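You operate a simulated robot arm through the tools that you are given. There is no shell and no other tool.

You run a simulated robot arm. Do the job below in one go: nothing can be reset, and whatever is moved stays where it is left.

## Task
Butt the black carry handle against the stop and clamp it down.
Fine: fingers clear of the clamp; glue line showing, clamp open again; leave the stop and the other handle. Where these are worked on the way, their far stop is far enough and under half their travel is too little: board clamp.

It is judged by the outcome, as a careful person would: the job done as asked, and still so three seconds after it is handed in. It fails if anything else is knocked over, pushed out of place, dropped, spilled or broken.

## Robot
A 7-joint arm with a two-finger parallel gripper, fixed in place. Base frame: the origin is on the floor under the middle of its stand, x ahead of it, y to its left, z up; the work surface is at about z = 880. Lengths are in mm, angles in rad, forces in N, time in s.
It reaches about 1479 mm from its shoulder. Its first joint turns from -2.897 to 2.897 rad. Payload 4.4 kg.
The TCP is the grasp point between the finger pads, 23 mm short of the fingertips. In the tool frame z runs along the fingers and y along their closing line. The gripper opens to 94 mm. The fingers are 38 mm wide and 10 mm thick; the gripper's body (54 by 96 mm) begins 39 mm behind the TCP.
Orientation is that of the tool frame in the base frame, as a unit quaternion [w, x, y, z]. With the fingers straight down and closing along the base's y, the tool's x points along the base's -x, its y along +y and its z along -z.

## Interface
- The arm moves only by the tool drive_tool. Its argument "motion" is a list of rows, each a list of 7 numbers: the shift along the base's x, y, z in mm, then the turn, a rotation vector about the base's x, y, z in rad, then the finger opening in mm, from 0 to 94. In form: [[dx, dy, dz, ax, ay, az, grip], ...]. A call has 1 to 20 rows; each row is the pose to reach, as a shift and turn from the pose commanded when the call began. Each row takes 0.2 s and may step no farther than 50 mm and 0.15 rad from the row before; otherwise, or with a gripper value out of range, the whole call is refused. A pose out of reach is approached as far as the arm can. The call stops where the force on the tool passes 90 N (or 10 N more than at its start, if that is more) or the arm is blocked; 0.2 s more then pass. The fingers move at their own pace (about 72 mm/s each) and stop on an object; they squeeze with about 43 N. The grip force told is the motor's: it shows also when the fingers shut on nothing. Time passes only in rows, and 0.2 s behind the last, so rows that repeat a pose let the fingers close. The reply holds the time, the measured pose of the TCP, the force on the tool along the base axes, the opening and the grip force, in the units named above and with some noise, with the torque about the TCP (base axes, N m) and any sound that the robot's microphone picked up.
- Cameras (640 x 400 px; columns grow to the right, rows downward): "scene" is fixed at [220.6, -499.5, 1588.9]; the picture's right is [0.66, -0.75, 0.00], its down [-0.48, -0.42, -0.77] and it looks along [0.58, 0.51, -0.64] (base axes); focal length 367 px, centre (320, 200). "wrist" rides on the gripper at [86, 16, -74] in the tool frame; the picture's right is [-0.18, 0.98, 0.00], its down [-0.58, -0.11, -0.81] and it looks along [-0.79, -0.15, 0.59] (tool axes); focal length 243 px, centre (320, 200). There is no depth. A picture from a camera that has moved, and an enlarged one, comes with that camera's place and axes in the base frame and with its lens.
- grab_frame(camera): a new picture of that camera. It takes no simulated time.
- close_up(camera, box): a new picture of the part [left, top, right, bottom] of that camera's present view, enlarged. It takes no simulated time.
- hand_in(): hands the job in; it is judged then, once.

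Places have to be worked out from the pictures, the camera data and where the tool is seen. Open the gripper and draw the arm clear of the work before you hand the job in, unless the task says otherwise.

The tools are called by a JSON object that holds its "op" and its "data". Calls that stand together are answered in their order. drive_tool: Moves the arm, as the interface text tells. Its arguments: {"type":"object","properties":{"motion":{"type":"array"}},"required":["motion"]} The other tools are called the same way: grab_frame (camera) takes a picture; close_up (camera, box) takes an enlarged picture of a part of a camera's view; hand_in () hands the job in.

At the start:

```text
time_s: 0.0
tcp_pos: [646.6, 82.7, 1144.5]
tool_rot: [0.0, 0.001, 1.0, 0.0]
wrist_force: [0.2, 0.1, 0.0]
moment: [0.01, 0.02, 0.01]
opening: 94.0
finger_force: 0.1
```

scene: 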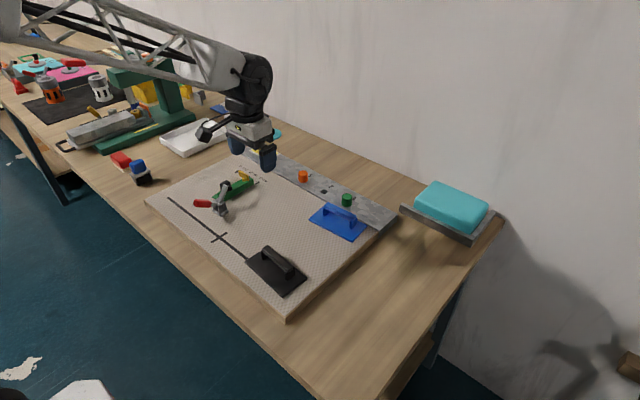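
wrist: 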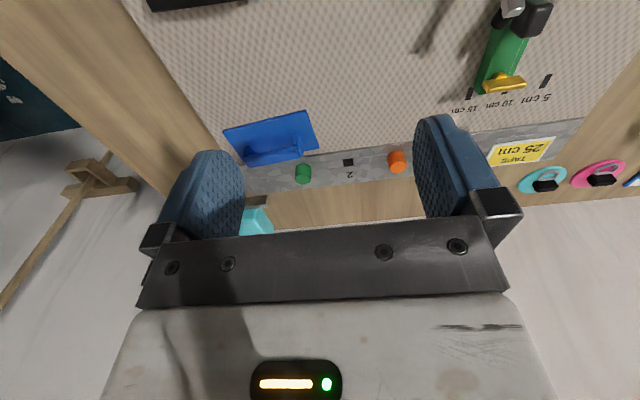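

The first pictures show a board with a black handle, a blue handle, a toggle clamp and a grey rail. I take close-ups to work out which part is the stop and how the clamp works.

{"op": "close_up", "data": {"camera": "scene", "box": [140, 140, 300, 240]}}

{"op": "close_up", "data": {"camera": "scene", "box": [220, 200, 380, 300]}}

{"op": "close_up", "data": {"camera": "scene", "box": [260, 140, 420, 240]}}

{"op": "close_up", "data": {"camera": "wrist", "box": [400, 0, 640, 150]}}

{"op": "close_up", "data": {"camera": "wrist", "box": [120, 0, 440, 200]}}

```text
4.00 times, centred on (220, 190) of scene
camera zoom: at [220.6, -499.5, 1588.9], right [0.66, -0.75, 0.0], down [-0.48, -0.42, -0.77], along [0.58, 0.51, -0.64], focal length 1470 px, centre (720, 240)
```

zoom: 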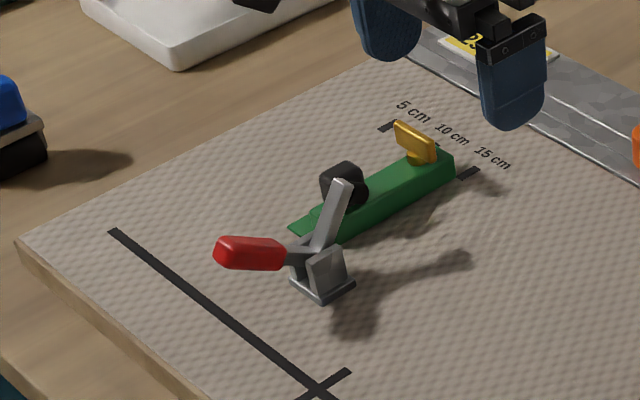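

```text
4.00 times, centred on (300, 250) of scene
camera zoom: at [220.6, -499.5, 1588.9], right [0.66, -0.75, 0.0], down [-0.48, -0.42, -0.77], along [0.58, 0.51, -0.64], focal length 1470 px, centre (400, 0)
```

zoom: 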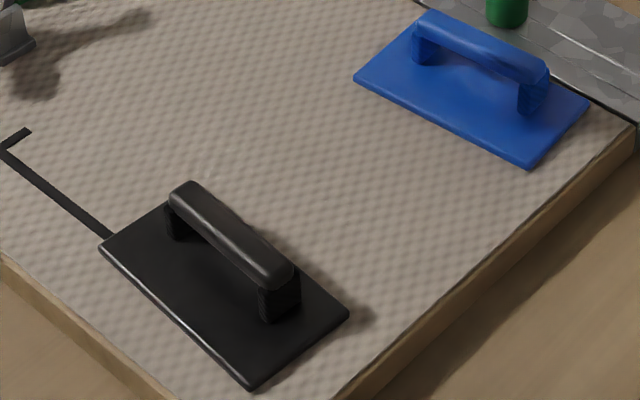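

```text
4.00 times, centred on (340, 190) of scene
camera zoom: at [220.6, -499.5, 1588.9], right [0.66, -0.75, 0.0], down [-0.48, -0.42, -0.77], along [0.58, 0.51, -0.64], focal length 1470 px, centre (240, 240)
```

zoom: 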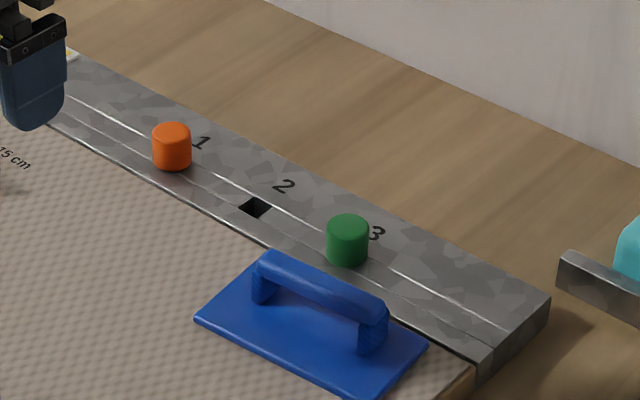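

```text
2.67 times, centred on (520, 75) of wrist
camera zoom: at [560.3, 97.7, 1218.5], right [0.18, 0.98, 0.0], down [0.58, -0.11, 0.81], along [0.79, -0.15, -0.59], focal length 647 px, centre (-213, 533)
```

zoom: 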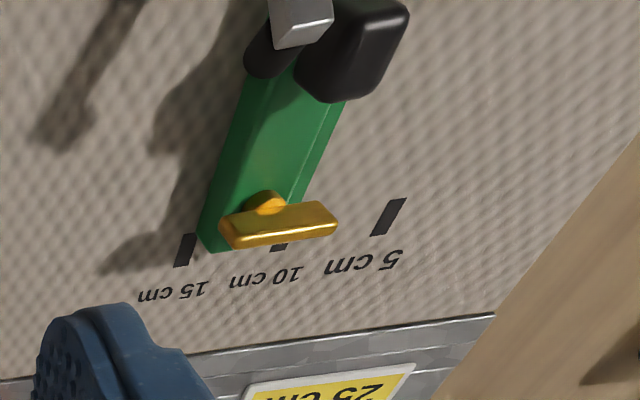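

```text
2.00 times, centred on (280, 100) of wrist
camera zoom: at [560.3, 97.7, 1218.5], right [0.18, 0.98, 0.0], down [0.58, -0.11, 0.81], along [0.79, -0.15, -0.59], focal length 485 px, centre (400, 400)
```

zoom: 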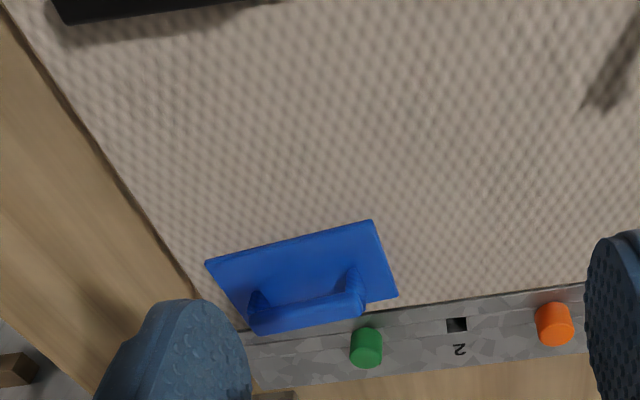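

The plate, clamp and green bar are only partly clear from here. I pull the arm back toward the base, at height, so the wrist camera can look over the clamp area.

{"op": "drive_tool", "data": {"motion": [[-45, 10, 5, 0, 0, 0, 94], [-90, 40, 5, 0, 0, 0, 94], [-130, 70, 5, 0, 0, 0, 94], [-165, 100, 5, 0, 0, 0, 94], [-200, 130, 5, 0, 0, 0, 94]]}}

{"op": "grab_frame", "data": {"camera": "wrist"}}

{"op": "grab_frame", "data": {"camera": "scene"}}

```text
refused: row 2 steps farther than a row can; nothing moved
```

```text
taken
camera wrist: at [560.3, 97.7, 1218.5], right [0.18, 0.98, 0.0], down [0.58, -0.11, 0.81], along [0.79, -0.15, -0.59], focal length 243 px, centre (320, 200)
```

wrist: 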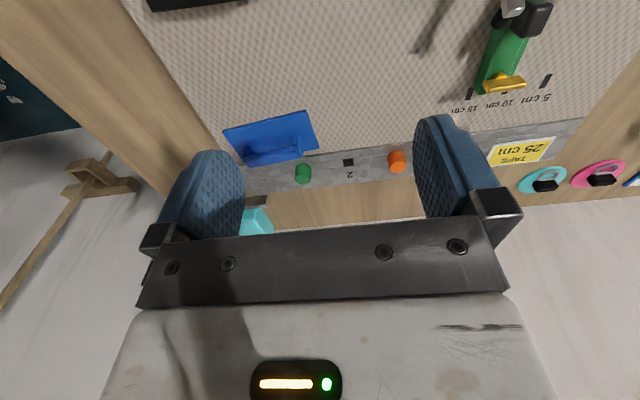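

```text
taken
```

scene: 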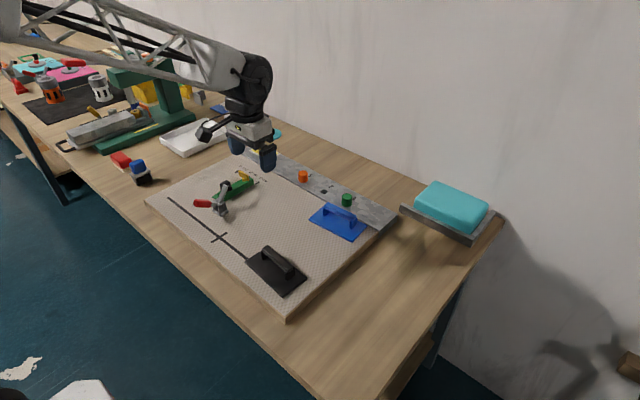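

The call was refused because a row stepped too far. I repeat the retreat with shorter steps.

{"op": "drive_tool", "data": {"motion": [[-35, 25, 5, 0, 0, 0, 94], [-75, 50, 5, 0, 0, 0, 94], [-115, 75, 5, 0, 0, 0, 94], [-155, 100, 5, 0, 0, 0, 94], [-195, 125, 5, 0, 0, 0, 94], [-235, 150, 5, 0, 0, 0, 94]]}}

{"op": "grab_frame", "data": {"camera": "wrist"}}

{"op": "grab_frame", "data": {"camera": "scene"}}

```text
time_s: 1.4
tcp_pos: [411.9, 232.9, 1147.8]
tool_rot: [0.001, 0.0, 1.0, 0.0]
wrist_force: [0.7, -0.3, 0.3]
moment: [0.02, 0.0, 0.01]
opening: 94.2
finger_force: 0.1
```

```text
taken
camera wrist: at [324.2, 247.4, 1221.6], right [0.18, 0.98, 0.0], down [0.58, -0.11, 0.81], along [0.79, -0.15, -0.59], focal length 243 px, centre (320, 200)
```

wrist: 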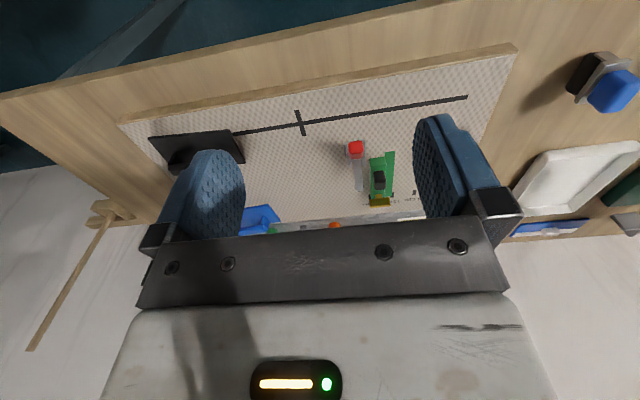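

```text
taken
```

scene: 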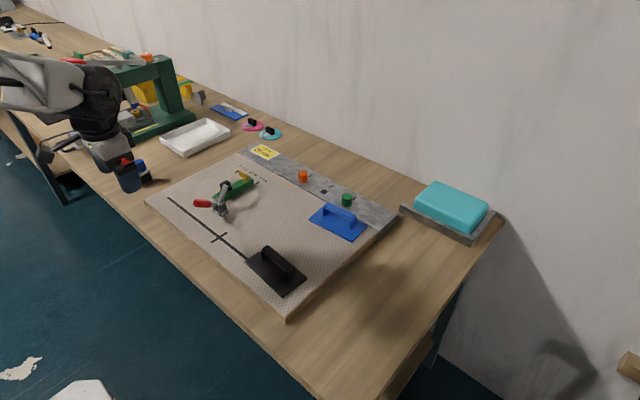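

{"op": "close_up", "data": {"camera": "wrist", "box": [320, 120, 440, 220]}}

{"op": "close_up", "data": {"camera": "scene", "box": [180, 150, 276, 210]}}

{"op": "close_up", "data": {"camera": "scene", "box": [220, 135, 300, 195]}}

{"op": "close_up", "data": {"camera": "wrist", "box": [120, 80, 320, 200]}}

```text
4.00 times, centred on (380, 170) of wrist
camera zoom: at [324.2, 247.4, 1221.6], right [0.18, 0.98, 0.0], down [0.58, -0.11, 0.81], along [0.79, -0.15, -0.59], focal length 970 px, centre (80, 320)
```

zoom: 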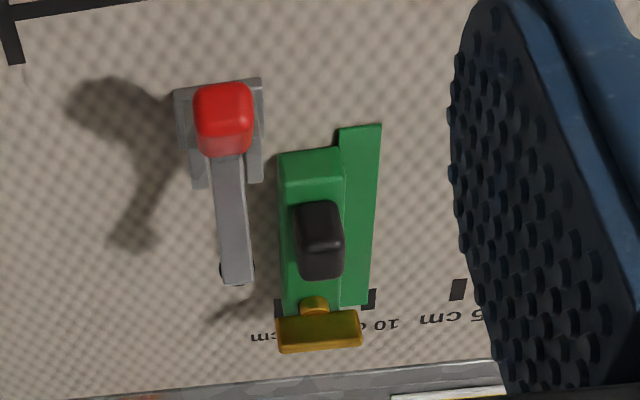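

```text
6.67 times, centred on (228, 180) of scene
camera zoom: at [220.6, -499.5, 1588.9], right [0.66, -0.75, 0.0], down [-0.48, -0.42, -0.77], along [0.58, 0.51, -0.64], focal length 2449 px, centre (933, 333)
```

zoom: 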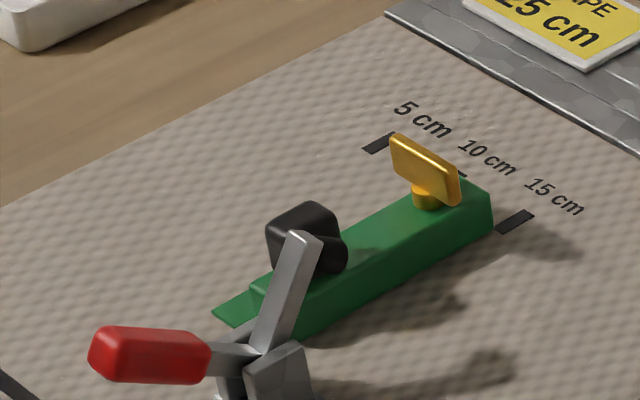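

```text
6.67 times, centred on (260, 165) of scene
camera zoom: at [220.6, -499.5, 1588.9], right [0.66, -0.75, 0.0], down [-0.48, -0.42, -0.77], along [0.58, 0.51, -0.64], focal length 2449 px, centre (720, 433)
```

zoom: 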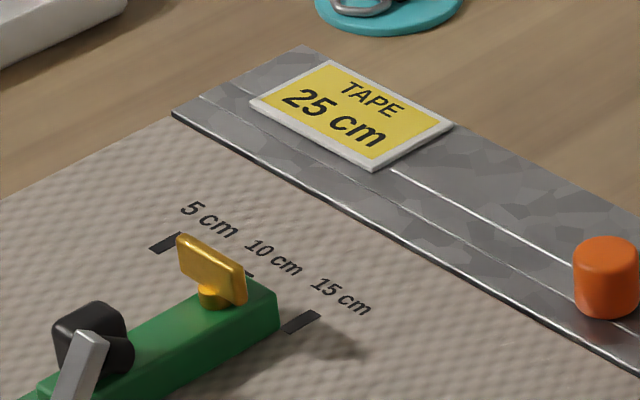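

```text
3.20 times, centred on (220, 140) of wrist
camera zoom: at [324.2, 247.4, 1221.6], right [0.18, 0.98, 0.0], down [0.58, -0.11, 0.81], along [0.79, -0.15, -0.59], focal length 776 px, centre (640, 392)
```

zoom: 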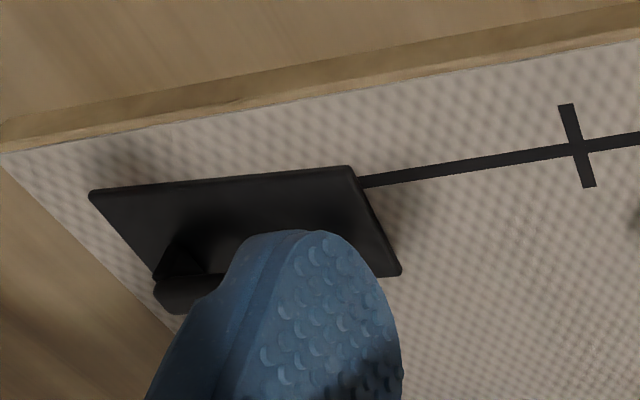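

With the board top at about z=880, two-view fixes put things here:
- **Black plate:** about 146 x 76 mm, centred near (585,-30), with a slight yaw.
- **Green stop:** its right face is at y≈274, x 673–782.
- **Clamp:** pivot near (640,254,903), arm raised, and the red handle leaning back toward -x.

I turn the gripper 90° and hover over the black handle to look at it.

{"op": "drive_tool", "data": {"motion": [[14, -22, 0, 0, 0, 0.125, 94], [28, -44, 0, 0, 0, 0.25, 94], [43, -67, 0, 0, 0, 0.375, 94], [57, -89, 0, 0, 0, 0.5, 94], [72, -112, 0, 0, 0, 0.625, 94], [86, -134, -10, 0, 0, 0.75, 94], [101, -156, -25, 0, 0, 0.875, 94], [115, -179, -40, 0, 0, 1.0, 94], [130, -201, -55, 0, 0, 1.125, 94], [144, -223, -70, 0, 0, 1.25, 94], [159, -246, -85, 0, 0, 1.375, 94], [173, -268, -98, 0, 0, 1.496, 94]]}}

{"op": "grab_frame", "data": {"camera": "wrist"}}

{"op": "grab_frame", "data": {"camera": "scene"}}

```text
time_s: 4.0
tcp_pos: [584.4, -38.0, 1052.5]
tool_rot: [0.0, -0.68, 0.733, 0.0]
wrist_force: [0.6, -0.7, -0.5]
moment: [0.04, 0.02, 0.04]
opening: 94.0
finger_force: 0.0
```

```text
taken
camera wrist: at [562.1, -122.9, 1125.0], right [-0.97, 0.26, 0.0], down [0.15, 0.57, 0.81], along [0.21, 0.78, -0.59], focal length 243 px, centre (320, 200)
```

wrist: 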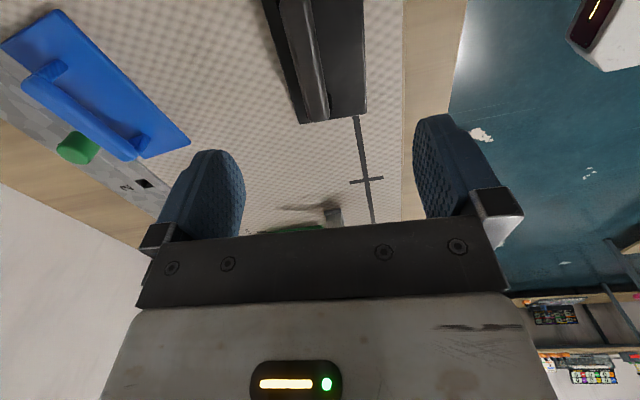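

```text
taken
```

scene: 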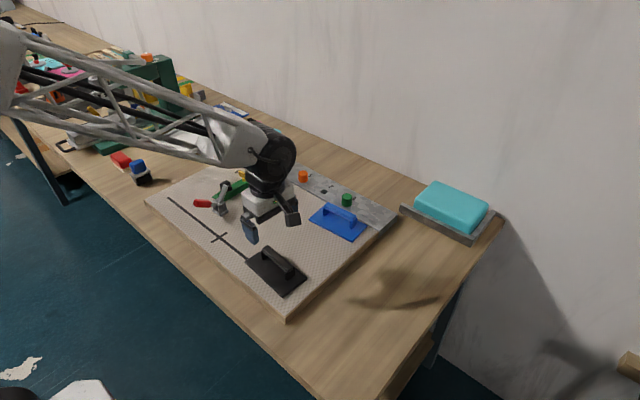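

The handle shows at the top edge of the wrist view. I back off in -y to see all of it and measure the grip's width and height.

{"op": "drive_tool", "data": {"motion": [[0, -45, 0, 0, 0, 0, 94], [0, -90, 0, 0, 0, 0, 94], [0, -135, 0, 0, 0, 0, 94], [0, -160, 0, 0, 0, 0, 94]]}}

{"op": "grab_frame", "data": {"camera": "wrist"}}

{"op": "close_up", "data": {"camera": "wrist", "box": [240, 40, 400, 140]}}

{"op": "close_up", "data": {"camera": "scene", "box": [235, 235, 315, 300]}}

```text
time_s: 5.0
tcp_pos: [586.5, -197.6, 1053.6]
tool_rot: [0.0, -0.681, 0.732, 0.0]
wrist_force: [-0.1, -0.6, 0.3]
moment: [-0.01, 0.0, -0.03]
opening: 94.1
finger_force: 0.1
```

```text
taken
camera wrist: at [563.6, -283.9, 1126.8], right [-0.97, 0.26, 0.0], down [0.15, 0.57, 0.81], along [0.21, 0.78, -0.59], focal length 243 px, centre (320, 200)
```

wrist: 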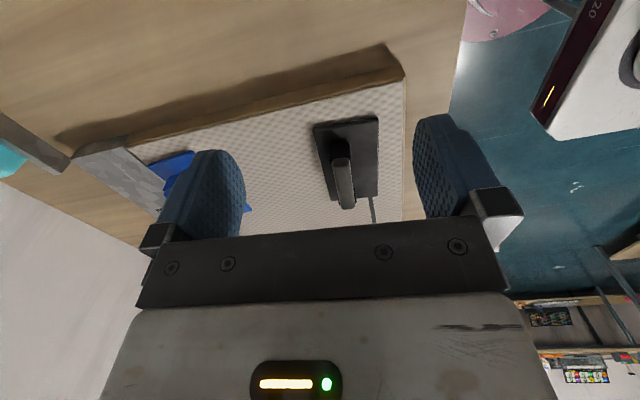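

```text
4.00 times, centred on (320, 90) of wrist
camera zoom: at [563.6, -283.9, 1126.8], right [-0.97, 0.26, 0.0], down [0.15, 0.57, 0.81], along [0.21, 0.78, -0.59], focal length 970 px, centre (320, 640)
```

zoom: 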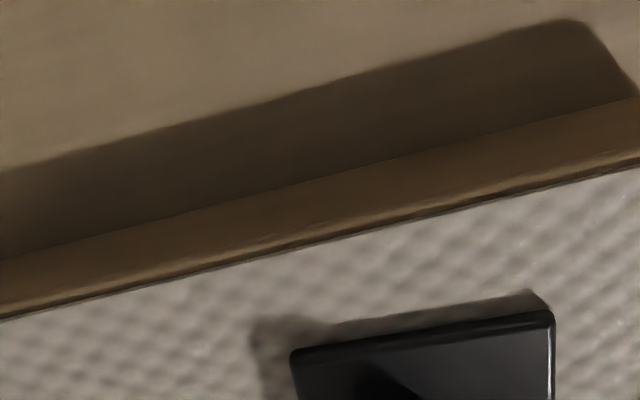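

```text
6.15 times, centred on (275, 268) of scene
camera zoom: at [220.6, -499.5, 1588.9], right [0.66, -0.75, 0.0], down [-0.48, -0.42, -0.77], along [0.58, 0.51, -0.64], focal length 2261 px, centre (597, -215)
```

zoom: 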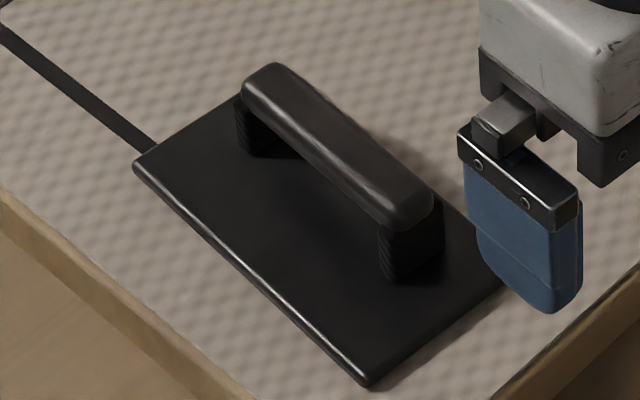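

{"op": "close_up", "data": {"camera": "wrist", "box": [290, 105, 410, 225]}}

```text
3.33 times, centred on (350, 165) of wrist
camera zoom: at [563.6, -283.9, 1126.8], right [-0.97, 0.26, 0.0], down [0.15, 0.57, 0.81], along [0.21, 0.78, -0.59], focal length 809 px, centre (220, 317)
```

zoom: 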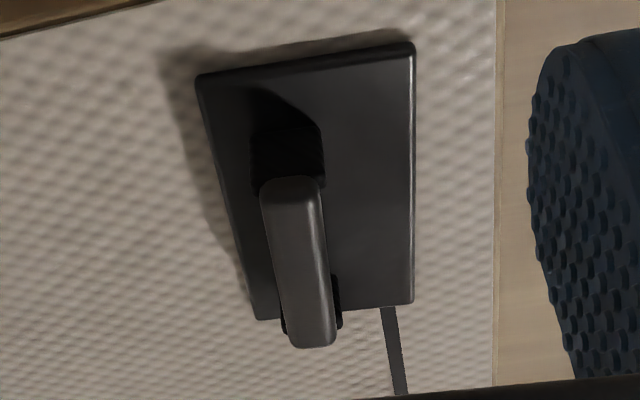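

The plate measures about 149 x 76 mm, centred at (586,-33) with yaw ≈ -0.073. Its grip bar sits about 8 mm off-centre in +x, with its top at z≈927. Before grasping I go to look at the clamp from its -y side.

{"op": "drive_tool", "data": {"motion": [[10, 41, 1, 0, 0, 0.01, 94], [20, 82, 2, 0, 0, 0.02, 94], [30, 123, 3, 0, 0, 0.03, 94], [40, 164, 4, 0, 0, 0.04, 94], [50, 205, 5, 0, 0, 0.05, 94], [60, 246, 6, 0, 0, 0.06, 94], [70, 285, 6, 0, 0, 0.075, 94]]}}

{"op": "grab_frame", "data": {"camera": "wrist"}}

{"op": "close_up", "data": {"camera": "wrist", "box": [250, 110, 410, 220]}}

```text
time_s: 6.6
tcp_pos: [655.3, 89.0, 1058.2]
tool_rot: [0.0, 0.707, -0.707, 0.0]
wrist_force: [0.0, 0.6, -0.3]
moment: [0.04, 0.0, 0.03]
opening: 94.2
finger_force: 0.0
```

```text
taken
camera wrist: at [639.0, 3.0, 1132.1], right [-0.98, 0.18, 0.0], down [0.11, 0.58, 0.81], along [0.15, 0.79, -0.59], focal length 243 px, centre (320, 200)
```

wrist: 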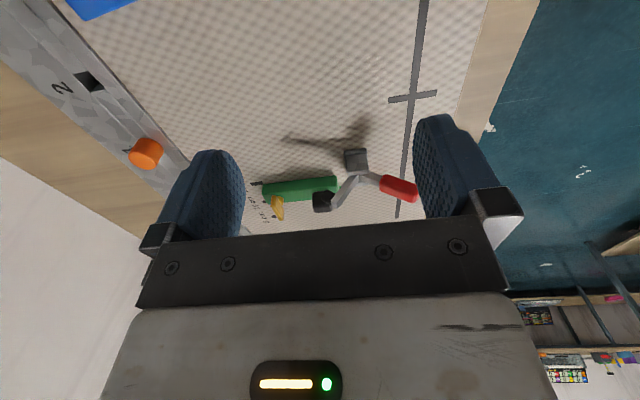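

```text
3.64 times, centred on (330, 165) of wrist
camera zoom: at [639.0, 3.0, 1132.1], right [-0.98, 0.18, 0.0], down [0.11, 0.58, 0.81], along [0.15, 0.79, -0.59], focal length 882 px, centre (284, 327)
```

zoom: 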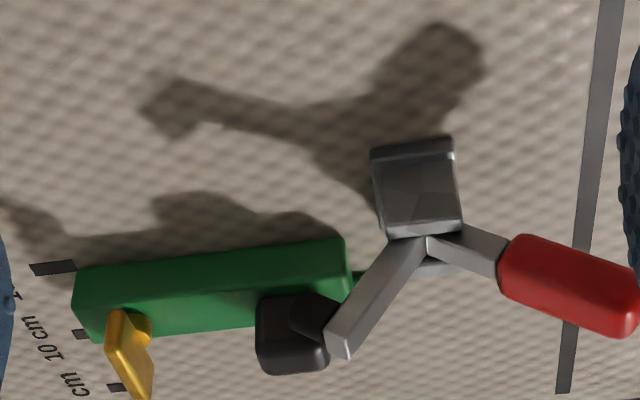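

From this side view:
- **Clamp pivot:** near (634,254,914).
- **Clamp pad:** should land around x≈680, y≈254 when closed.
- **Clamp base:** spans x 619–649.
- **Stop face:** y≈280.

I will place the plate centred at x≈702. First I move over the grip bar at about (594,-39), matching its yaw, and come part way down.

{"op": "drive_tool", "data": {"motion": [[-15, -32, -10, 0, 0, -0.02, 70], [-31, -64, -20, 0, 0, -0.04, 70], [-46, -96, -40, 0, 0, -0.06, 70], [-61.6, -128, -60, 0, 0, -0.0735, 70], [-61.6, -128, -90, 0, 0, -0.0735, 70]]}}

{"op": "grab_frame", "data": {"camera": "wrist"}}

{"op": "close_up", "data": {"camera": "scene", "box": [215, 210, 335, 300]}}

```text
time_s: 7.8
tcp_pos: [594.2, -39.1, 966.7]
tool_rot: [0.0, -0.681, 0.732, 0.0]
wrist_force: [0.8, 0.2, 0.0]
moment: [0.03, 0.02, -0.01]
opening: 70.0
finger_force: 0.1
```

```text
taken
camera wrist: at [570.9, -125.2, 1040.1], right [-0.97, 0.26, 0.0], down [0.15, 0.57, 0.81], along [0.21, 0.78, -0.59], focal length 243 px, centre (320, 200)
```

wrist: 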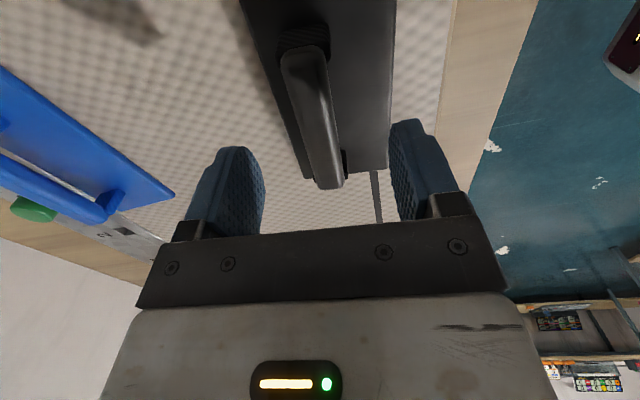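

```text
4.44 times, centred on (275, 255) of scene
camera zoom: at [220.6, -499.5, 1588.9], right [0.66, -0.75, 0.0], down [-0.48, -0.42, -0.77], along [0.58, 0.51, -0.64], focal length 1633 px, centre (520, -44)
```

zoom: 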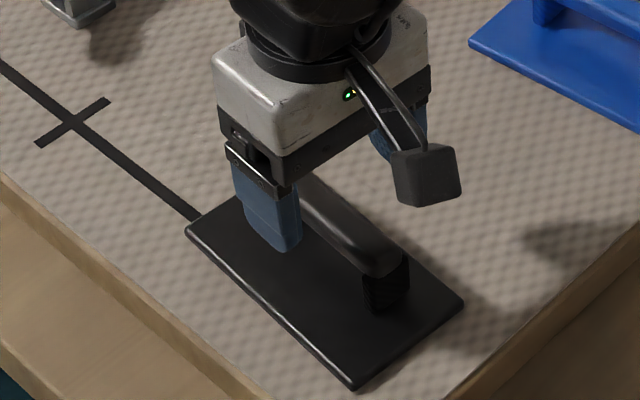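

The bar lies between the fingers, with ends near (589,-82) and (599,10), so the TCP is centred on it. I descend to z≈917, which leaves the fingertips about 7 mm above the plate, and close.

{"op": "drive_tool", "data": {"motion": [[0, 0, -25, 0, 0, 0, 70], [0, 0, -40, 0, 0, 0, 70], [0, 0, -50, 0, 0, 0, 70], [0, 0, -50, 0, 0, 0, 20], [0, 0, -50, 0, 0, 0, 10], [0, 0, -50, 0, 0, 0, 10], [0, 0, -50, 0, 0, 0, 10]]}}

{"op": "grab_frame", "data": {"camera": "wrist"}}

{"op": "close_up", "data": {"camera": "scene", "box": [215, 210, 335, 300]}}

```text
time_s: 9.4
tcp_pos: [594.0, -40.1, 918.4]
tool_rot: [0.0, -0.681, 0.732, 0.001]
wrist_force: [0.3, -0.7, 1.1]
moment: [-0.14, 0.04, 0.01]
opening: 21.2
finger_force: 42.8
```

```text
taken
camera wrist: at [570.8, -124.9, 990.8], right [-0.97, 0.26, 0.0], down [0.15, 0.57, 0.81], along [0.21, 0.78, -0.59], focal length 243 px, centre (320, 200)
```

wrist: 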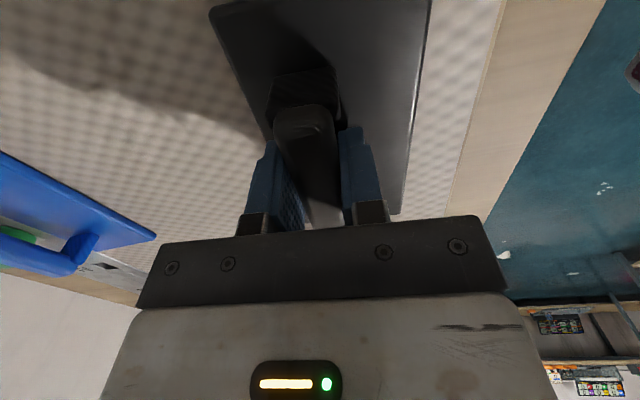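

```text
4.44 times, centred on (275, 255) of scene
camera zoom: at [220.6, -499.5, 1588.9], right [0.66, -0.75, 0.0], down [-0.48, -0.42, -0.77], along [0.58, 0.51, -0.64], focal length 1633 px, centre (520, -44)
```

zoom: 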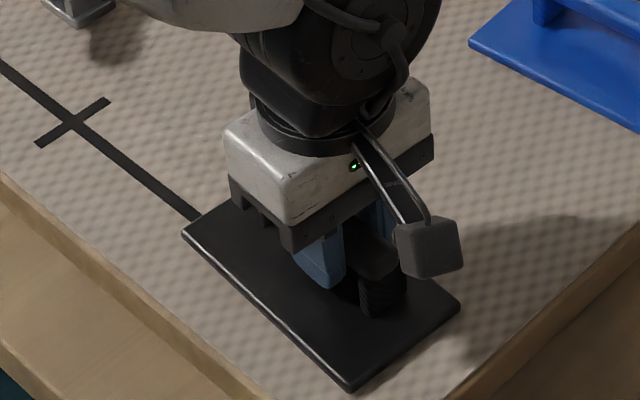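

The grip has closed on the 21 mm bar at 43 N. I lift about 15 mm and check the weight and hold.

{"op": "drive_tool", "data": {"motion": [[0, 0, 5, 0, 0, 0, 10], [0, 0, 10, 0, 0, 0, 10], [0, 0, 16, 0, 0, 0, 10], [0, 0, 16, 0, 0, 0, 10]]}}

{"op": "grab_frame", "data": {"camera": "wrist"}}

{"op": "grab_frame", "data": {"camera": "scene"}}

```text
time_s: 10.4
tcp_pos: [594.6, -37.9, 933.2]
tool_rot: [0.0, -0.681, 0.733, 0.0]
wrist_force: [-0.4, -0.2, -1.5]
moment: [0.01, 0.0, 0.03]
opening: 21.5
finger_force: 42.2
```

```text
taken
camera wrist: at [570.9, -124.6, 1007.0], right [-0.97, 0.26, 0.0], down [0.15, 0.57, 0.81], along [0.21, 0.78, -0.59], focal length 243 px, centre (320, 200)
```

wrist: 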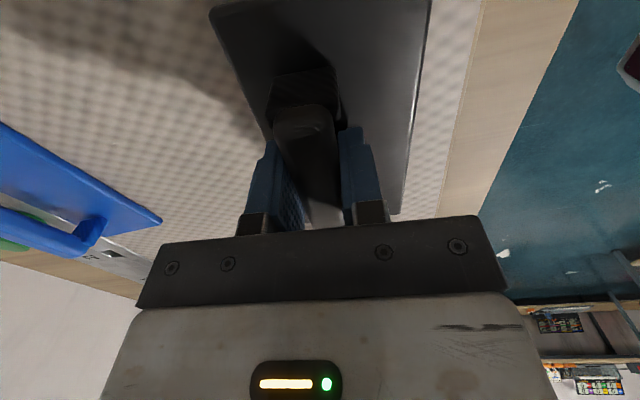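

```text
taken
```

scene: 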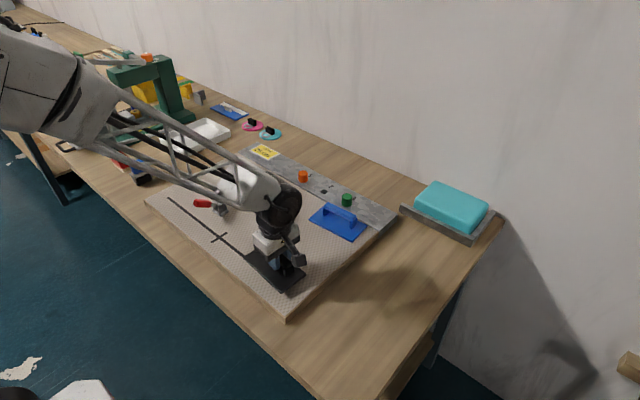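

The plate lifts cleanly and is light, about 2 N. I carry it toward the clamp while straightening its yaw, stopping about 20–25 mm short of the stop.

{"op": "drive_tool", "data": {"motion": [[20, 35, 0, 0, 0, 0.012, 10], [40, 70, 0, 0, 0, 0.025, 10], [60, 105, 0, 0, 0, 0.037, 10], [80, 140, 0, 0, 0, 0.05, 10], [100, 175, 0, 0, 0, 0.062, 10], [116.6, 208, 0, 0, 0, 0.0735, 10], [116.6, 208, 0, 0, 0, 0.0735, 10]]}}

{"op": "grab_frame", "data": {"camera": "wrist"}}

{"op": "grab_frame", "data": {"camera": "scene"}}

{"op": "close_up", "data": {"camera": "scene", "box": [180, 160, 300, 250]}}

```text
time_s: 12.0
tcp_pos: [710.2, 169.5, 934.4]
tool_rot: [0.0, -0.707, 0.707, 0.0]
wrist_force: [-0.8, 0.3, -1.3]
moment: [-0.03, 0.0, -0.01]
opening: 21.5
finger_force: 43.0
```

```text
taken
camera wrist: at [692.9, 82.3, 1008.3], right [-0.98, 0.18, 0.0], down [0.11, 0.58, 0.81], along [0.15, 0.79, -0.59], focal length 243 px, centre (320, 200)
```

wrist: 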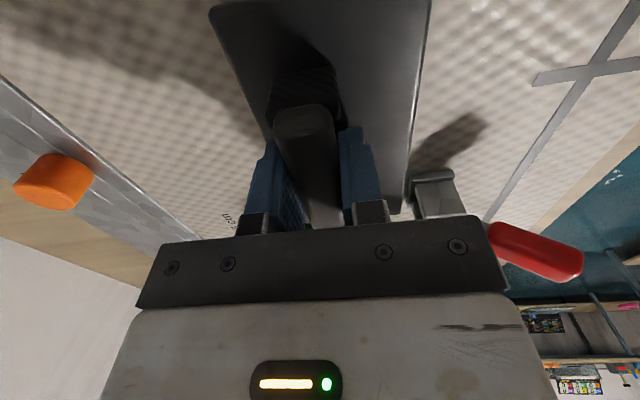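

```text
taken
```

scene: 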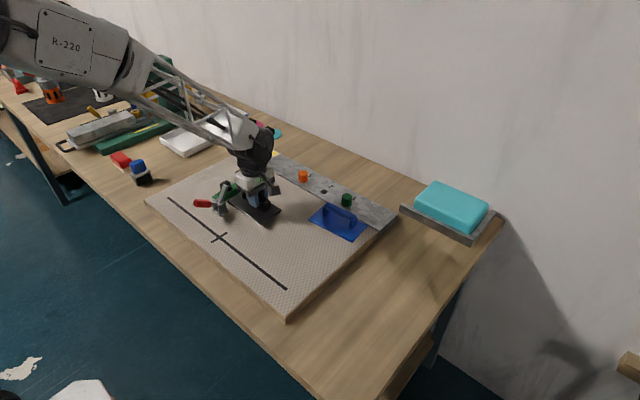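

```text
4.44 times, centred on (240, 205) of scene
camera zoom: at [220.6, -499.5, 1588.9], right [0.66, -0.75, 0.0], down [-0.48, -0.42, -0.77], along [0.58, 0.51, -0.64], focal length 1633 px, centre (676, 178)
```

zoom: 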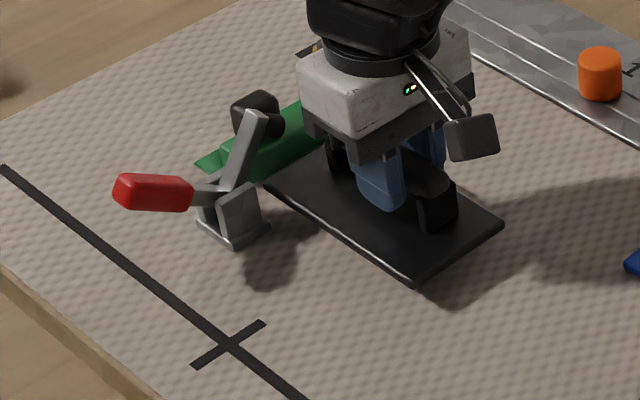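

The plate is now in front of the stop, clear of the clamp. I zoom the wrist view to check the plate's alignment and its clearance to the clamp base.

{"op": "close_up", "data": {"camera": "wrist", "box": [200, 0, 460, 240]}}

{"op": "close_up", "data": {"camera": "wrist", "box": [360, 140, 480, 240]}}

{"op": "close_up", "data": {"camera": "scene", "box": [205, 165, 285, 225]}}

```text
1.67 times, centred on (330, 120) of wrist
camera zoom: at [692.9, 82.3, 1008.3], right [-0.98, 0.18, 0.0], down [0.11, 0.58, 0.81], along [0.15, 0.79, -0.59], focal length 404 px, centre (303, 333)
```

zoom: 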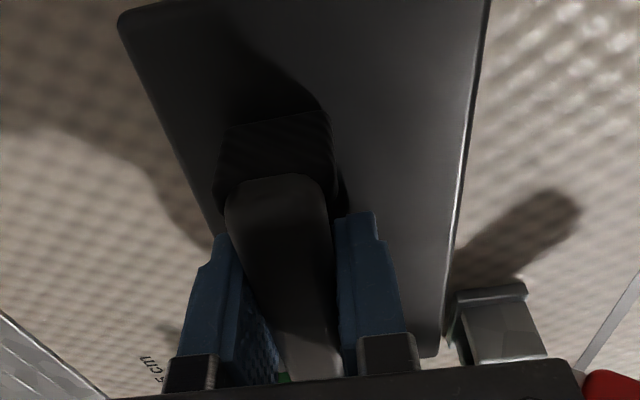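

```text
4.00 times, centred on (420, 190) of wrist
camera zoom: at [692.9, 82.3, 1008.3], right [-0.98, 0.18, 0.0], down [0.11, 0.58, 0.81], along [0.15, 0.79, -0.59], focal length 970 px, centre (-80, 240)
```

zoom: 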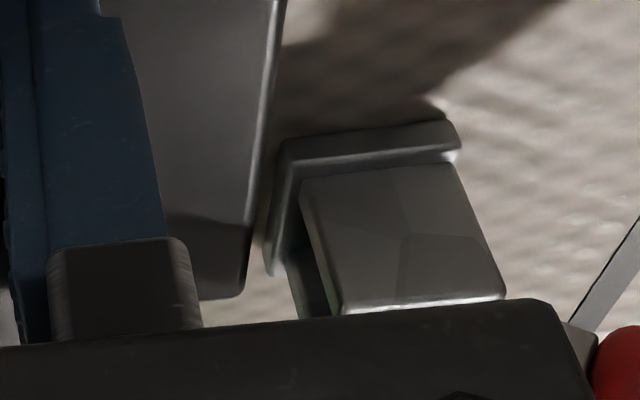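

```text
6.67 times, centred on (245, 195) of scene
camera zoom: at [220.6, -499.5, 1588.9], right [0.66, -0.75, 0.0], down [-0.48, -0.42, -0.77], along [0.58, 0.51, -0.64], focal length 2449 px, centre (820, 233)
```

zoom: 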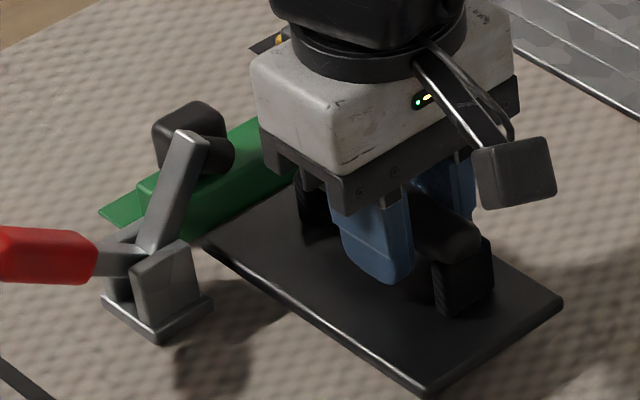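

At closer zoom the plate is square: its edge stays at x≈660.5 and its +y end is at y≈254. The gap to the clamp base is about 10 mm. I shift +4 mm in x for clearance, advance partway, and lower to about 1 mm above the board.

{"op": "drive_tool", "data": {"motion": [[4, 0, 0, 0, 0, 0, 10], [4, 8, -7, 0, 0, 0, 10], [4, 15, -14, 0, 0, 0, 10], [4, 15, -15, 0, 0, 0, 10], [4, 15, -15, 0, 0, 0, 10]]}}

{"op": "close_up", "data": {"camera": "wrist", "box": [360, 140, 480, 240]}}

{"op": "close_up", "data": {"camera": "scene", "box": [205, 165, 285, 225]}}

```text
time_s: 13.2
tcp_pos: [714.8, 183.8, 918.5]
tool_rot: [0.0, -0.707, 0.707, 0.0]
wrist_force: [-0.4, 0.0, -0.8]
moment: [-0.01, -0.03, 0.0]
opening: 21.4
finger_force: 43.2
```

```text
4.00 times, centred on (420, 190) of wrist
camera zoom: at [697.2, 96.8, 992.5], right [-0.98, 0.18, 0.0], down [0.11, 0.58, 0.81], along [0.15, 0.79, -0.59], focal length 970 px, centre (-80, 240)
```

zoom: 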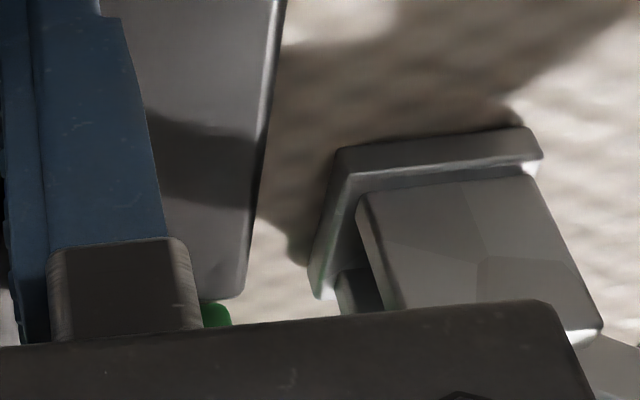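

```text
6.67 times, centred on (245, 195) of scene
camera zoom: at [220.6, -499.5, 1588.9], right [0.66, -0.75, 0.0], down [-0.48, -0.42, -0.77], along [0.58, 0.51, -0.64], focal length 2449 px, centre (820, 233)
```

zoom: 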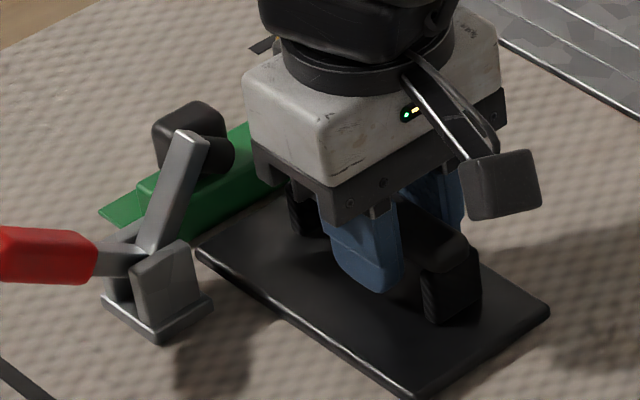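

The plate is just above the board with the stop roughly 8–16 mm ahead. I advance in small steps, watching the y force.

{"op": "drive_tool", "data": {"motion": [[0, 2, 0, 0, 0, 0, 10], [0, 4, 0, 0, 0, 0, 10], [0, 6, 0, 0, 0, 0, 10], [0, 6, 0, 0, 0, 0, 10]]}}

{"op": "close_up", "data": {"camera": "scene", "box": [205, 165, 285, 225]}}

```text
time_s: 14.2
tcp_pos: [713.7, 190.6, 918.7]
tool_rot: [0.0, 0.707, -0.707, 0.0]
wrist_force: [-0.5, 0.9, -1.3]
moment: [0.0, -0.02, 0.05]
opening: 21.5
finger_force: 43.1
```

```text
6.67 times, centred on (245, 195) of scene
camera zoom: at [220.6, -499.5, 1588.9], right [0.66, -0.75, 0.0], down [-0.48, -0.42, -0.77], along [0.58, 0.51, -0.64], focal length 2449 px, centre (820, 233)
```

zoom: 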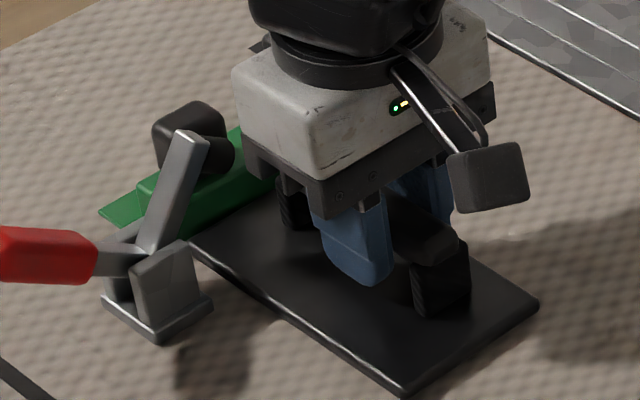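

No contact force yet. I continue with 1 mm steps.

{"op": "drive_tool", "data": {"motion": [[0, 1, 0, 0, 0, 0, 10], [0, 2, 0, 0, 0, 0, 10], [0, 3, 0, 0, 0, 0, 10], [0, 3, 0, 0, 0, 0, 10]]}}

{"op": "close_up", "data": {"camera": "wrist", "box": [360, 140, 480, 240]}}

```text
time_s: 15.2
tcp_pos: [713.8, 193.2, 918.1]
tool_rot: [0.0, -0.707, 0.707, 0.001]
wrist_force: [0.3, -0.5, -1.2]
moment: [-0.03, -0.04, -0.01]
opening: 21.5
finger_force: 42.7
```

```text
4.00 times, centred on (420, 190) of wrist
camera zoom: at [697.5, 106.0, 992.2], right [-0.98, 0.18, 0.0], down [0.11, 0.58, 0.81], along [0.15, 0.79, -0.59], focal length 970 px, centre (-80, 240)
```

zoom: 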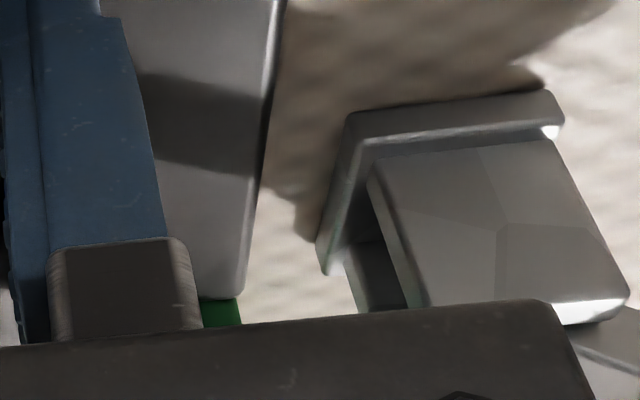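

The green stop's corner is now just past the plate end in the wrist view. I keep advancing 1 mm at a time.

{"op": "drive_tool", "data": {"motion": [[0, 1, 0, 0, 0, 0, 10], [0, 2, 0, 0, 0, 0, 10], [0, 2, 0, 0, 0, 0, 10]]}}

{"op": "close_up", "data": {"camera": "wrist", "box": [380, 190, 430, 225]}}

```text
time_s: 16.0
tcp_pos: [714.5, 196.3, 919.8]
tool_rot: [0.0, 0.707, -0.707, 0.0]
wrist_force: [0.8, -2.0, -1.7]
moment: [-0.14, 0.01, -0.05]
opening: 21.7
finger_force: 43.0
```

```text
11.43 times, centred on (405, 208) of wrist
camera zoom: at [697.3, 108.4, 992.5], right [-0.98, 0.18, 0.0], down [0.11, 0.58, 0.81], along [0.15, 0.79, -0.59], focal length 2773 px, centre (-651, 114)
```

zoom: 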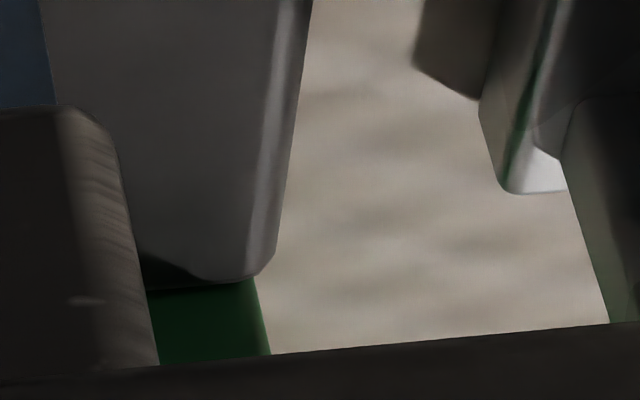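

A y force of about -2 N and a small moment show the plate starting to touch the stop. I go 1 mm further to confirm.

{"op": "drive_tool", "data": {"motion": [[0, 0.5, 0, 0, 0, 0, 10], [0, 1, 0, 0, 0, 0, 10], [0, 1, 0, 0, 0, 0, 10]]}}

{"op": "close_up", "data": {"camera": "scene", "box": [205, 165, 285, 225]}}

```text
time_s: 16.8
tcp_pos: [715.0, 196.7, 918.0]
tool_rot: [0.0, -0.707, 0.707, 0.0]
wrist_force: [-0.1, 0.4, -0.8]
moment: [-0.03, 0.0, 0.0]
opening: 21.6
finger_force: 42.8
```

```text
6.67 times, centred on (245, 195) of scene
camera zoom: at [220.6, -499.5, 1588.9], right [0.66, -0.75, 0.0], down [-0.48, -0.42, -0.77], along [0.58, 0.51, -0.64], focal length 2449 px, centre (820, 233)
```

zoom: 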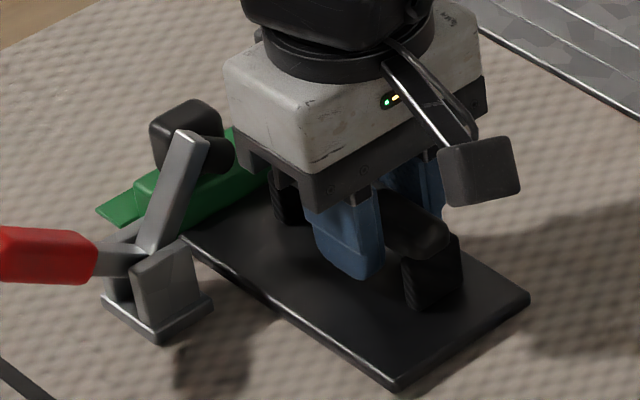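

The stop seems to have shifted a hair in the last two pictures, so it gives way under very light force. I pause and compare it with the very first close-up of the same box.

{"op": "close_up", "data": {"camera": "scene", "box": [180, 150, 276, 210]}}

{"op": "close_up", "data": {"camera": "scene", "box": [205, 175, 253, 205]}}

{"op": "close_up", "data": {"camera": "wrist", "box": [380, 190, 430, 225]}}

```text
6.67 times, centred on (228, 180) of scene
camera zoom: at [220.6, -499.5, 1588.9], right [0.66, -0.75, 0.0], down [-0.48, -0.42, -0.77], along [0.58, 0.51, -0.64], focal length 2449 px, centre (933, 333)
```

zoom: 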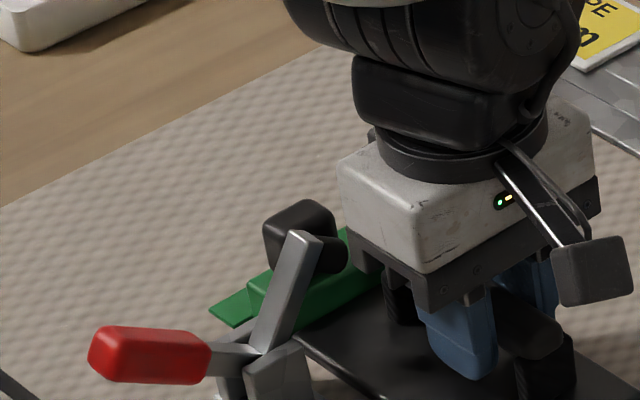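

```text
13.33 times, centred on (229, 190) of scene
camera zoom: at [220.6, -499.5, 1588.9], right [0.66, -0.75, 0.0], down [-0.48, -0.42, -0.77], along [0.58, 0.51, -0.64], focal length 4898 px, centre (1533, 333)
```

zoom: 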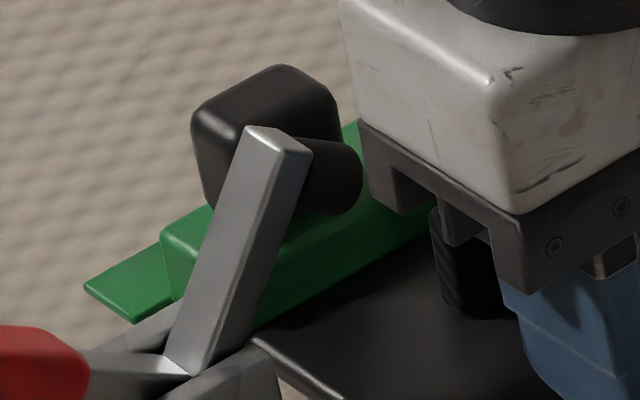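

```text
11.43 times, centred on (405, 208) of wrist
camera zoom: at [697.8, 109.7, 992.1], right [-0.98, 0.18, 0.0], down [0.11, 0.58, 0.81], along [0.15, 0.79, -0.59], focal length 2773 px, centre (-651, 114)
```

zoom: 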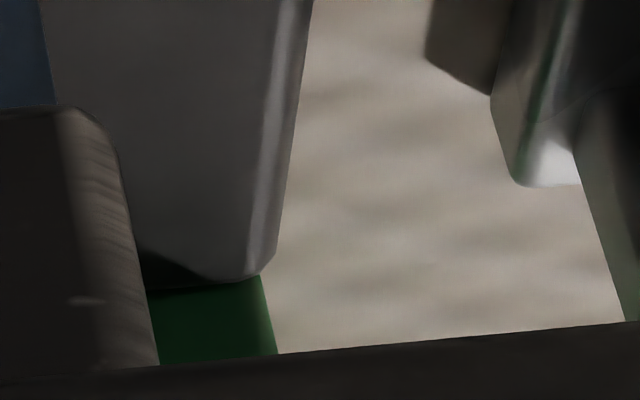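

Compared with the first close-up, the stop's corner moved about 3–4 zoom px, so the stop slid roughly 2 mm in +y. I back the plate off by that amount so it sits where the stop face was originally, set it on the board, and release. Then I will ease the stop back to its place.

{"op": "drive_tool", "data": {"motion": [[0, -1, 0, 0, 0, 0, 10], [0, -2, 0, 0, 0, 0, 10], [0, -2.1, -0.5, 0, 0, 0, 10], [0, -2.1, -1, 0, 0, 0, 10], [0, -2.1, -1, 0, 0, 0, 10]]}}

{"op": "close_up", "data": {"camera": "scene", "box": [205, 175, 253, 205]}}

{"op": "close_up", "data": {"camera": "wrist", "box": [380, 190, 430, 225]}}

```text
time_s: 18.0
tcp_pos: [714.5, 193.6, 917.9]
tool_rot: [-0.001, 0.707, -0.707, 0.0]
wrist_force: [-0.5, -0.5, -0.8]
moment: [0.01, -0.01, -0.02]
opening: 21.7
finger_force: 43.0
```

```text
13.33 times, centred on (229, 190) of scene
camera zoom: at [220.6, -499.5, 1588.9], right [0.66, -0.75, 0.0], down [-0.48, -0.42, -0.77], along [0.58, 0.51, -0.64], focal length 4898 px, centre (1533, 333)
```

zoom: 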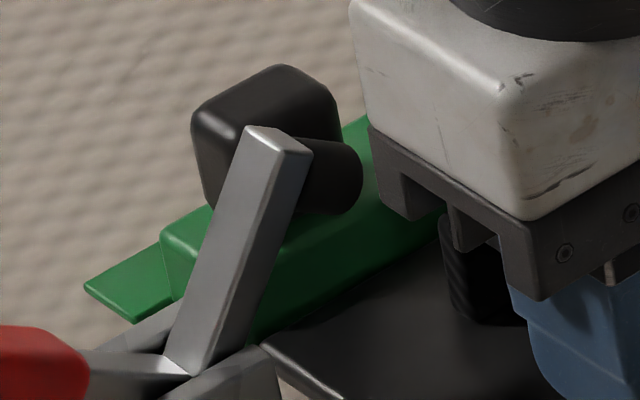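

```text
11.43 times, centred on (405, 208) of wrist
camera zoom: at [698.2, 107.1, 991.6], right [-0.98, 0.18, 0.0], down [0.11, 0.58, 0.81], along [0.15, 0.79, -0.59], focal length 2773 px, centre (-651, 114)
```

zoom: 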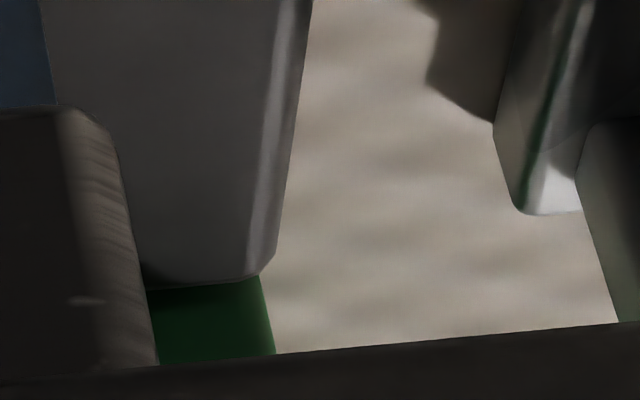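

Force readings don't show board contact clearly. I lower in half-millimetre steps until the z force rises.

{"op": "drive_tool", "data": {"motion": [[0, 0, -0.5, 0, 0, 0, 10], [0, 0, -1, 0, 0, 0, 10], [0, 0, -1, 0, 0, 0, 10]]}}

```text
time_s: 18.8
tcp_pos: [715.5, 194.8, 918.0]
tool_rot: [-0.001, 0.707, -0.707, 0.0]
wrist_force: [-0.4, -0.2, 0.0]
moment: [0.02, 0.0, -0.01]
opening: 21.5
finger_force: 43.4
```

The weight has come off the tool, with z force at about 0, so the plate rests on the board. I open the fingers and rise straight up.

{"op": "drive_tool", "data": {"motion": [[0, 0, -1, 0, 0, 0, 25], [0, 0, -1, 0, 0, 0, 40], [0, 0, -1, 0, 0, 0, 50], [0, 0, -1, 0, 0, 0, 50], [0, 0, 20, 0, 0, 0, 50], [0, 0, 60, 0, 0, 0, 50], [0, -20, 100, 0, 0, 0, 50], [0, -50, 130, 0, 0, 0, 50]]}}

{"op": "close_up", "data": {"camera": "scene", "box": [180, 150, 276, 210]}}

{"op": "close_up", "data": {"camera": "scene", "box": [205, 175, 253, 205]}}

{"op": "grab_frame", "data": {"camera": "wrist"}}

```text
time_s: 20.6
tcp_pos: [713.5, 146.9, 1042.9]
tool_rot: [0.0, -0.707, 0.707, 0.0]
wrist_force: [0.5, 0.1, 0.0]
moment: [0.05, 0.0, -0.03]
opening: 50.2
finger_force: 0.1
```

```text
6.67 times, centred on (228, 180) of scene
camera zoom: at [220.6, -499.5, 1588.9], right [0.66, -0.75, 0.0], down [-0.48, -0.42, -0.77], along [0.58, 0.51, -0.64], focal length 2449 px, centre (933, 333)
```

zoom: 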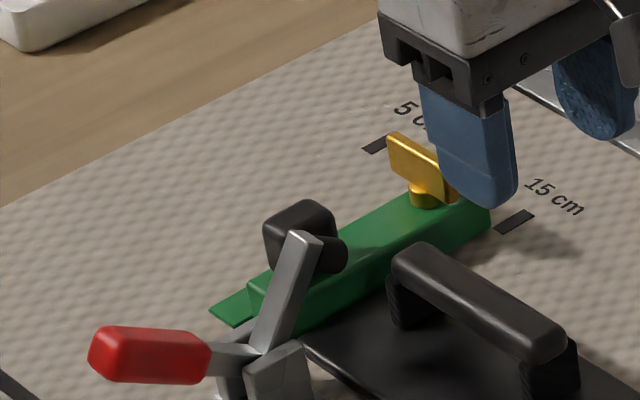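

```text
13.33 times, centred on (229, 190) of scene
camera zoom: at [220.6, -499.5, 1588.9], right [0.66, -0.75, 0.0], down [-0.48, -0.42, -0.77], along [0.58, 0.51, -0.64], focal length 4898 px, centre (1533, 333)
```

zoom: 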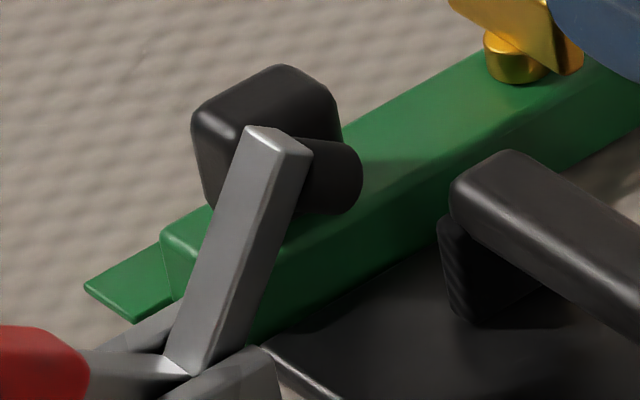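

```text
taken
camera wrist: at [696.8, 58.9, 1118.0], right [-0.98, 0.18, 0.0], down [0.11, 0.58, 0.81], along [0.15, 0.79, -0.59], focal length 243 px, centre (320, 200)
```

wrist: 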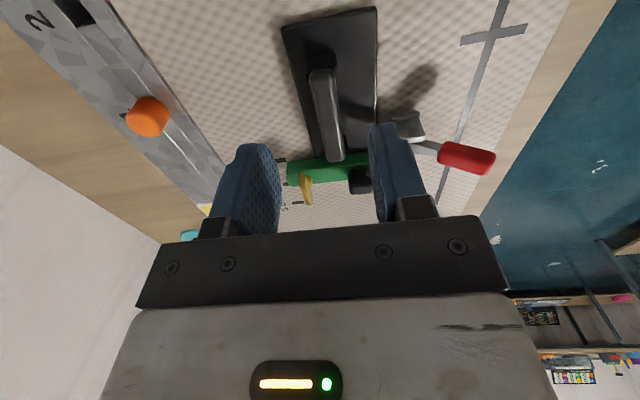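

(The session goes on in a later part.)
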